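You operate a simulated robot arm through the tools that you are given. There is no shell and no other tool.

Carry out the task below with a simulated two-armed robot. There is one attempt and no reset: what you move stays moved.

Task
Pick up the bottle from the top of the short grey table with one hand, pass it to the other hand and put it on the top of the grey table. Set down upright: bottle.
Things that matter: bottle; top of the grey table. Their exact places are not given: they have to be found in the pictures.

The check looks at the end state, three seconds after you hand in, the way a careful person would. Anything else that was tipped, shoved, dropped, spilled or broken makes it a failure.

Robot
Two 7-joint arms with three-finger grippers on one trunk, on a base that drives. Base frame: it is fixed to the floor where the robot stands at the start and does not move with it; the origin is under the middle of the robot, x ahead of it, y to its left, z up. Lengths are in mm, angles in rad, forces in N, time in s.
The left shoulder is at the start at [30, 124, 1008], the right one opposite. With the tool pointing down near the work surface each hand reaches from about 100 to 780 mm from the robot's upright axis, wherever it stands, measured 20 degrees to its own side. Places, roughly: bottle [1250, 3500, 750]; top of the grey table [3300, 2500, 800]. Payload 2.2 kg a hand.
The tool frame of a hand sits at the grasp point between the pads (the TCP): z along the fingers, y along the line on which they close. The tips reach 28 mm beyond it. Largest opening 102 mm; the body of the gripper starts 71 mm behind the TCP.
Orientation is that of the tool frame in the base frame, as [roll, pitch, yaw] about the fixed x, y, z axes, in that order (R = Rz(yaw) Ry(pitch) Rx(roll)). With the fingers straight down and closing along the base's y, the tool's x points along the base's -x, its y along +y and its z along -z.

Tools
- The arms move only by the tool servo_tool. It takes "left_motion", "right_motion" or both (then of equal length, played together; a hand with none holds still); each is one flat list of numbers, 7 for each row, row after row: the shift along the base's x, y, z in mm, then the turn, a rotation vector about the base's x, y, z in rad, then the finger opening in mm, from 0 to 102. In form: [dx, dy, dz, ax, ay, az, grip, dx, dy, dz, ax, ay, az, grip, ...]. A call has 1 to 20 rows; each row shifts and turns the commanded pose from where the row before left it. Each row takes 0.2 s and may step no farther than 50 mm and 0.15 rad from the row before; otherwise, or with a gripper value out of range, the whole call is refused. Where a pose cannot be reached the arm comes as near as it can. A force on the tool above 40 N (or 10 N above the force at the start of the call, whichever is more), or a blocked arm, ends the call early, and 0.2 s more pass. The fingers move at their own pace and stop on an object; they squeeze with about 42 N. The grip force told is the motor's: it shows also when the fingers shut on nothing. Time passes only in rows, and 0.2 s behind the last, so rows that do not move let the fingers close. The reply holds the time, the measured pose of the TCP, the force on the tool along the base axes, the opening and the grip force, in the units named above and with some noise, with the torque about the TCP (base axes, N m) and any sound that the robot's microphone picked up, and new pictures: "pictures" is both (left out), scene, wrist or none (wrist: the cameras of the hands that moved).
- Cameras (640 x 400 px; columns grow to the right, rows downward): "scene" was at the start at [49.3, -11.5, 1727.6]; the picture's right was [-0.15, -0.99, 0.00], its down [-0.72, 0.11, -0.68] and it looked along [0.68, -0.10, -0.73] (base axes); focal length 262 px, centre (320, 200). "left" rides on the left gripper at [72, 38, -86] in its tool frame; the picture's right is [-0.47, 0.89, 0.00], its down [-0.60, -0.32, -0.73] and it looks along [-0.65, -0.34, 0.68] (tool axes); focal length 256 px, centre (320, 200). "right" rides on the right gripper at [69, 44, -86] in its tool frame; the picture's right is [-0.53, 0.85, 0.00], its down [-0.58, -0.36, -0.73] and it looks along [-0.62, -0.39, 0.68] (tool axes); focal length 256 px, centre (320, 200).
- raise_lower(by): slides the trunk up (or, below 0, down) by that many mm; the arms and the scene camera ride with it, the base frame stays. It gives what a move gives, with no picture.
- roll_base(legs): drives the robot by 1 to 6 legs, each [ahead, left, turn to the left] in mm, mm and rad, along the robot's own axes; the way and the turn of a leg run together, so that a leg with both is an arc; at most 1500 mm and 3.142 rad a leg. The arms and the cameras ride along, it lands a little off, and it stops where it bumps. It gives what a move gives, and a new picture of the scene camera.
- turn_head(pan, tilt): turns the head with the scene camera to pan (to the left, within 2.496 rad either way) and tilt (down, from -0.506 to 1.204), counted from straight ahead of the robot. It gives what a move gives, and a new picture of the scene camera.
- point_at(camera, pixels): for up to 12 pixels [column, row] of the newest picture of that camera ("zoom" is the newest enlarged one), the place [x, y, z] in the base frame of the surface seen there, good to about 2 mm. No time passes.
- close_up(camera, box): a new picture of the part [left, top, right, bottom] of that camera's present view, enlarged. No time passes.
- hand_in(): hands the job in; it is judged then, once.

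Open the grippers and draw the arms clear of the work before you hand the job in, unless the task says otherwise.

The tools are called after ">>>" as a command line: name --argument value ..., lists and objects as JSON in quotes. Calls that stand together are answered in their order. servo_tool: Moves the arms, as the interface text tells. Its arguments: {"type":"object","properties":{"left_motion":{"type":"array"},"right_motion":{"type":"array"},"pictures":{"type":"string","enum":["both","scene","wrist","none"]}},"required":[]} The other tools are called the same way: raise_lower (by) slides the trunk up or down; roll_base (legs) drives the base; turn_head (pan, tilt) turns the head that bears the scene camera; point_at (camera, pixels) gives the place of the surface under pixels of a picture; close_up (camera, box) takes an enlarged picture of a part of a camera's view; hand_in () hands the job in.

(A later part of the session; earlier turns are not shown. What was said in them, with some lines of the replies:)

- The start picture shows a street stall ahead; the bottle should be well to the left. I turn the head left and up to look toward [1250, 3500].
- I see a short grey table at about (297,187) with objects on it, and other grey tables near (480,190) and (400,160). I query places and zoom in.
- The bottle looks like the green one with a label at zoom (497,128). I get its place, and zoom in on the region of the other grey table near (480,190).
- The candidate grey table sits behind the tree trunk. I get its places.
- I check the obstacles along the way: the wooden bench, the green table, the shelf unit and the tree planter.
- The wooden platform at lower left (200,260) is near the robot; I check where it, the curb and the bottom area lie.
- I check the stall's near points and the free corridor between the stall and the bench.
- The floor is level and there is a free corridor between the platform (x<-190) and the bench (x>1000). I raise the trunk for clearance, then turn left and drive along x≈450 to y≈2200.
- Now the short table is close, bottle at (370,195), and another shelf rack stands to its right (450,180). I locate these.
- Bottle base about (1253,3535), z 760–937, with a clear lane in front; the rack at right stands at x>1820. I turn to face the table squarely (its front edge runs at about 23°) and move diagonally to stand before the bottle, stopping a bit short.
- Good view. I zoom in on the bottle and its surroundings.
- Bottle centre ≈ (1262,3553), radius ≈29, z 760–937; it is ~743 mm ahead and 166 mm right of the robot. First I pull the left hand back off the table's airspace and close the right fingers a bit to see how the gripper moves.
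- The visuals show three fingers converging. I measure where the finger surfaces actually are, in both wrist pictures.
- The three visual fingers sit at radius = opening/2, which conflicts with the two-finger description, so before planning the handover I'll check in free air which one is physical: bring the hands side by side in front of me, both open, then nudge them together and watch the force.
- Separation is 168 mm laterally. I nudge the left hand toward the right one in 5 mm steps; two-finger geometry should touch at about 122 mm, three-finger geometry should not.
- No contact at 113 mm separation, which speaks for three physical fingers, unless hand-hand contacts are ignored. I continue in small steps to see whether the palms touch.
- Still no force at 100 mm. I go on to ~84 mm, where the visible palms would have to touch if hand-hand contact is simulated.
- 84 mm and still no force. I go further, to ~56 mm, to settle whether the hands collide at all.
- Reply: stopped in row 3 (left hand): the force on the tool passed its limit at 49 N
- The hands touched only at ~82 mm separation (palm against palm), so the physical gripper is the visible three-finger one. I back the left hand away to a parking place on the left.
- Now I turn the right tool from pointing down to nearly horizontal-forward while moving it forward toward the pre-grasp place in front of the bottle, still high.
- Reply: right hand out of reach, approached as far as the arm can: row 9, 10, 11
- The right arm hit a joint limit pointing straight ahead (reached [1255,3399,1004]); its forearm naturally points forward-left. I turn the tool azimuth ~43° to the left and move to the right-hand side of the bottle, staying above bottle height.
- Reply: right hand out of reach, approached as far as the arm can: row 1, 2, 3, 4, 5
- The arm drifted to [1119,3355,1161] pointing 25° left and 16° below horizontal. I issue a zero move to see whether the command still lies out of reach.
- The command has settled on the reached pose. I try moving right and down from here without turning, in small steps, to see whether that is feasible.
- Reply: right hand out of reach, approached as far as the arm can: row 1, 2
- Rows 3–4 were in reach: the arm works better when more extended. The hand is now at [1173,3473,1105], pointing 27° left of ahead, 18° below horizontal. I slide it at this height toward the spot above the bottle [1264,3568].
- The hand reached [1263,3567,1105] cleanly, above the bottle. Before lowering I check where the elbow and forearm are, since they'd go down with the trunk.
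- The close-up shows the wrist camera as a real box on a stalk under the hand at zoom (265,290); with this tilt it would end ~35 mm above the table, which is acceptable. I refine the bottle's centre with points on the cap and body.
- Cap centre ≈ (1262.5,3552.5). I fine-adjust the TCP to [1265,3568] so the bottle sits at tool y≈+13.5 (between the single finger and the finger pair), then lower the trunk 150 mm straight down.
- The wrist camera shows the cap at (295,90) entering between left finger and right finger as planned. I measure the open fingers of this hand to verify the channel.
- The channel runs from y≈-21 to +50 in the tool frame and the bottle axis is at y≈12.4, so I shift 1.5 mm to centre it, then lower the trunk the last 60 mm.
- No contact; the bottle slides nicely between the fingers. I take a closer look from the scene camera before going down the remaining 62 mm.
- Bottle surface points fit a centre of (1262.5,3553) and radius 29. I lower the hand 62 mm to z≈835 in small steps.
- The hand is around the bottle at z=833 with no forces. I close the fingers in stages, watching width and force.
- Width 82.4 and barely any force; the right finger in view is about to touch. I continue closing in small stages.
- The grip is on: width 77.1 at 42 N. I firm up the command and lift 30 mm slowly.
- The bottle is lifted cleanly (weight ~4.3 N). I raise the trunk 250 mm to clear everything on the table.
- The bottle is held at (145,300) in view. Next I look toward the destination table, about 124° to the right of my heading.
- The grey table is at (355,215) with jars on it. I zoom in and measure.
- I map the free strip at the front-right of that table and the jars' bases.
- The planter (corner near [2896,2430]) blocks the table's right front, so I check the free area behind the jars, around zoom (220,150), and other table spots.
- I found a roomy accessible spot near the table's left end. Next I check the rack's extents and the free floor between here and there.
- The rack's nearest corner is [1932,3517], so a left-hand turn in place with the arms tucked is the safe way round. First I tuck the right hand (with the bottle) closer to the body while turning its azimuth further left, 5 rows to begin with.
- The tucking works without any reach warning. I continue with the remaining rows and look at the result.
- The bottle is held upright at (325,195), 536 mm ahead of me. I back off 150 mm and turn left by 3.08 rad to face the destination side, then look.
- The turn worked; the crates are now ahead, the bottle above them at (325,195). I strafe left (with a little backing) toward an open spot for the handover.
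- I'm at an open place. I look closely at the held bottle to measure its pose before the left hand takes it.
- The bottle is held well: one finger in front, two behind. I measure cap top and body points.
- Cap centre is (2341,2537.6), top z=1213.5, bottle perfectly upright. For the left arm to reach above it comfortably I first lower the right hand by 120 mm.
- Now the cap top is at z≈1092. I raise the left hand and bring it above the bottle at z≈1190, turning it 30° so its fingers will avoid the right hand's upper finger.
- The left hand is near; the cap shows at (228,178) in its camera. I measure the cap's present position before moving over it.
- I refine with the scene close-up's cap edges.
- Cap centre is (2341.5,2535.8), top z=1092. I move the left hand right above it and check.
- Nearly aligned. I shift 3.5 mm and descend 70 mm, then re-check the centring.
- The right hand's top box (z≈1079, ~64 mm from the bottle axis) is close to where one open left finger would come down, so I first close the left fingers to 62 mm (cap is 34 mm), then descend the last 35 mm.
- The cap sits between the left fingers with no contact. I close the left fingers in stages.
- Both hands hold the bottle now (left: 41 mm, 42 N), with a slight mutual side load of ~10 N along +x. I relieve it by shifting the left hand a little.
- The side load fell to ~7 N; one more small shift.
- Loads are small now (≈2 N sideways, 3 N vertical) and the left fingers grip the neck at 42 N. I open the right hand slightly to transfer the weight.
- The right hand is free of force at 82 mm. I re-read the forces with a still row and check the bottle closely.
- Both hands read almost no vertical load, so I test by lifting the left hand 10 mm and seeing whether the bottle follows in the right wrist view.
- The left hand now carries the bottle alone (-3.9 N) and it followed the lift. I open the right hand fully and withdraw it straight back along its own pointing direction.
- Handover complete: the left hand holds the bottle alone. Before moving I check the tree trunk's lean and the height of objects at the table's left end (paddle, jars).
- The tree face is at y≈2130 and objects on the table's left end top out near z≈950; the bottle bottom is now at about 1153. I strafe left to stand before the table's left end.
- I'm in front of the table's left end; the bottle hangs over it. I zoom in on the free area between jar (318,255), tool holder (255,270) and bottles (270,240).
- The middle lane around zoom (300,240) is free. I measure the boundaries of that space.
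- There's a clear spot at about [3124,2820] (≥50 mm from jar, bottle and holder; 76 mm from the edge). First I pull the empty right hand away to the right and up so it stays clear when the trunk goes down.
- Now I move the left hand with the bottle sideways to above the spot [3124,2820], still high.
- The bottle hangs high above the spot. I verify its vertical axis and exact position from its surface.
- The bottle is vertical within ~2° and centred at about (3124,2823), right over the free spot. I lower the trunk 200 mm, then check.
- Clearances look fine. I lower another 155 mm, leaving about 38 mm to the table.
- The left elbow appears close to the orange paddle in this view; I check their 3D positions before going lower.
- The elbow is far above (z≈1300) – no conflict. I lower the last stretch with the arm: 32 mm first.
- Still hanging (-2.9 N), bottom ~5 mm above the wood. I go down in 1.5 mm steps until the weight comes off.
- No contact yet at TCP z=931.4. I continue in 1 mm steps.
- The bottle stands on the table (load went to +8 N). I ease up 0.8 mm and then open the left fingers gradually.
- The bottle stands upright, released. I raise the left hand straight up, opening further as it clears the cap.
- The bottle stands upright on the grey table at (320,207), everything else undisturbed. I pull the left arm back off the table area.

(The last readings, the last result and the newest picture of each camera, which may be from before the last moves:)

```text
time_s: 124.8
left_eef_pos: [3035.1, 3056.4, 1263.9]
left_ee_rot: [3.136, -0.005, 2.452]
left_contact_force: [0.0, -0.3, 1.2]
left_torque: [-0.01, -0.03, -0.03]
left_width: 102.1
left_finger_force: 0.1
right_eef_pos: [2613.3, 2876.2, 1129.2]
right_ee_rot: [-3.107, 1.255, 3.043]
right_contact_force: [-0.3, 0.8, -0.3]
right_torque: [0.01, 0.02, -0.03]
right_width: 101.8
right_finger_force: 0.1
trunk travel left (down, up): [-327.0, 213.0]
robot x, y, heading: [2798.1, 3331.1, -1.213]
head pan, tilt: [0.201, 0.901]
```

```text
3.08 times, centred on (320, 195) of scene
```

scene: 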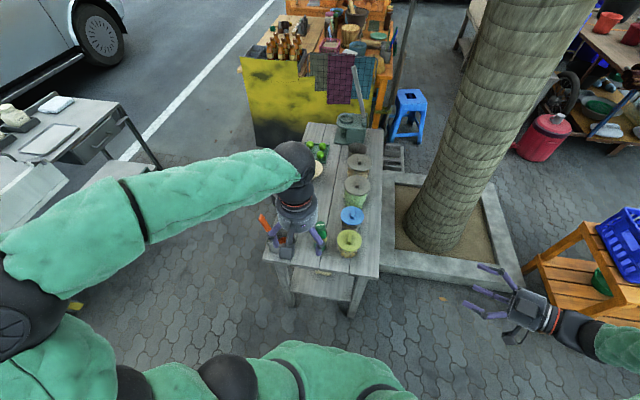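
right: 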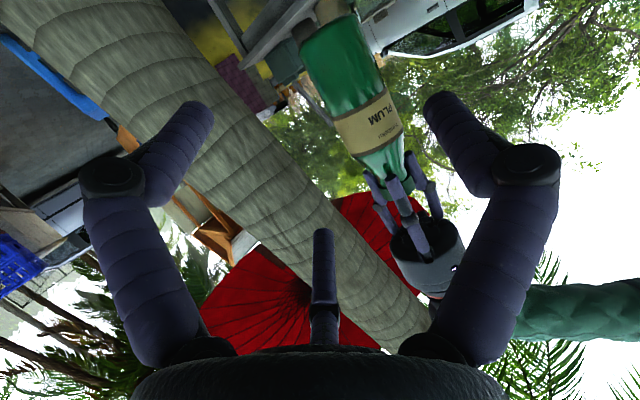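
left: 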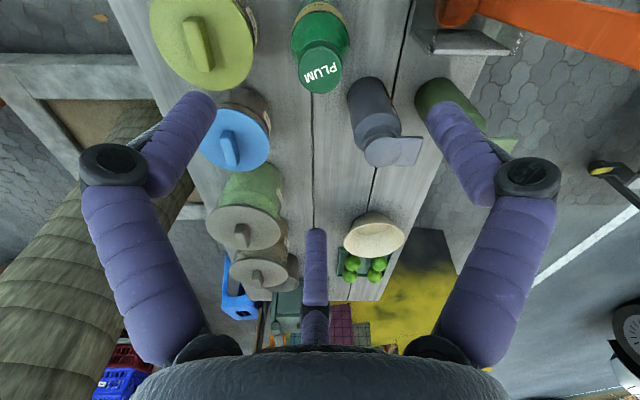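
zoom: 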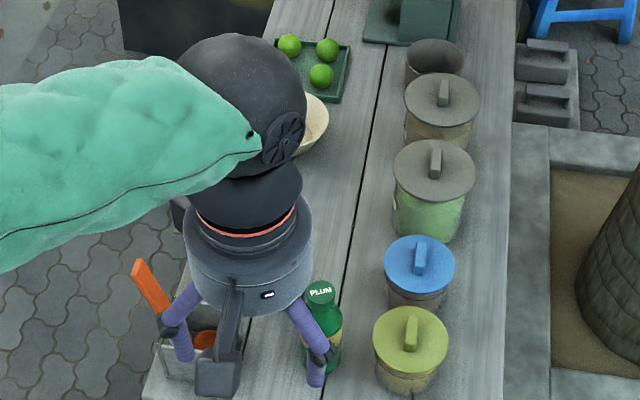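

The left hand is now off the table. I take one last wrist-camera view to confirm the bottle's state before handing in.

>>> servo_tool --left_motion '[35, 30, 0, 0, 0, 0, 102, 35, 30, 0, 0, 0, 0, 102, 35, 30, 0, 0, 0, 0, 102]' --pictures "both"

>>> close_up --camera "scene" --box '[240, 130, 400, 260]'

```text
time_s: 125.6
left_eef_pos: [3138.0, 3147.6, 1266.2]
left_ee_rot: [3.136, -0.002, 2.451]
left_contact_force: [0.5, -0.2, 0.7]
left_torque: [-0.02, 0.01, 0.02]
left_width: 101.9
left_finger_force: 0.1
right_eef_pos: [2614.0, 2877.1, 1129.6]
right_ee_rot: [-3.109, 1.255, 3.044]
right_contact_force: [-0.3, 0.2, 0.3]
right_torque: [0.0, 0.01, -0.03]
right_width: 101.9
right_finger_force: 0.0
trunk travel left (down, up): [-327.0, 213.0]
robot x, y, heading: [2795.2, 3333.7, -1.213]
head pan, tilt: [0.201, 0.901]
```

scene: 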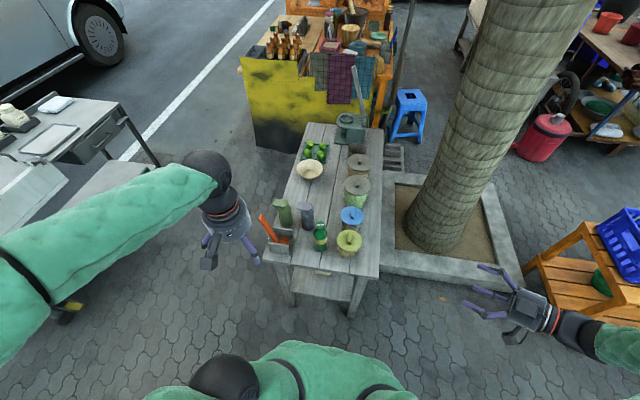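
left: 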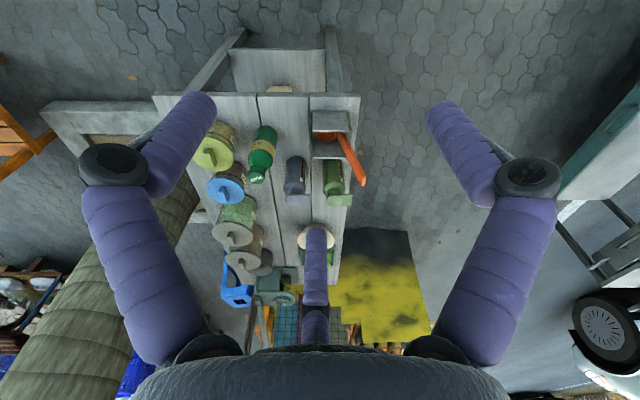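

```text
3.08 times, centred on (320, 195) of scene
```

zoom: 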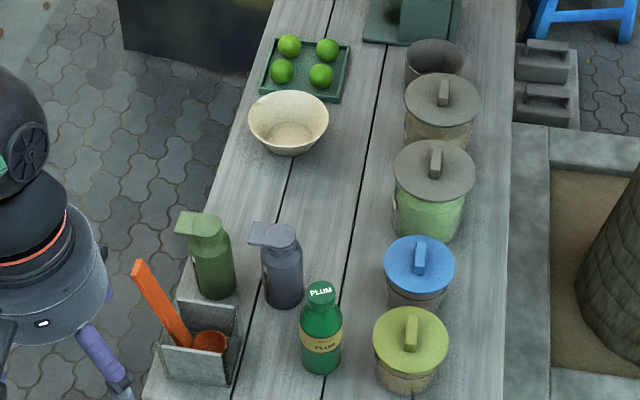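

The bottle stands upright and free on the grey table, nothing else has moved, both grippers are open and clear. I hand in.

>>> hand_in

```text
The job is handed in.
```

The bottle is standing upright and free on the grey table, at roughly [3124, 2820] near its left end. It is at least 50 mm from its neighbours there.

- **Pickup:** The right hand gripped the bottle around its body on the short grey table and lifted it clear without touching anything else there.
- **Handover:** In open space, the left hand took it by the neck. The right hand then let go and withdrew.
- **Placement:** I lowered the bottle until its weight came off the hand, then opened the fingers and raised the hand straight up.

In the last pictures the bottle is upright and the other things on the grey table look undisturbed. I did not look back at the short grey table after leaving it. Both grippers are open and the arms are clear of both tables. The job has been handed in, but I have not seen a verdict.
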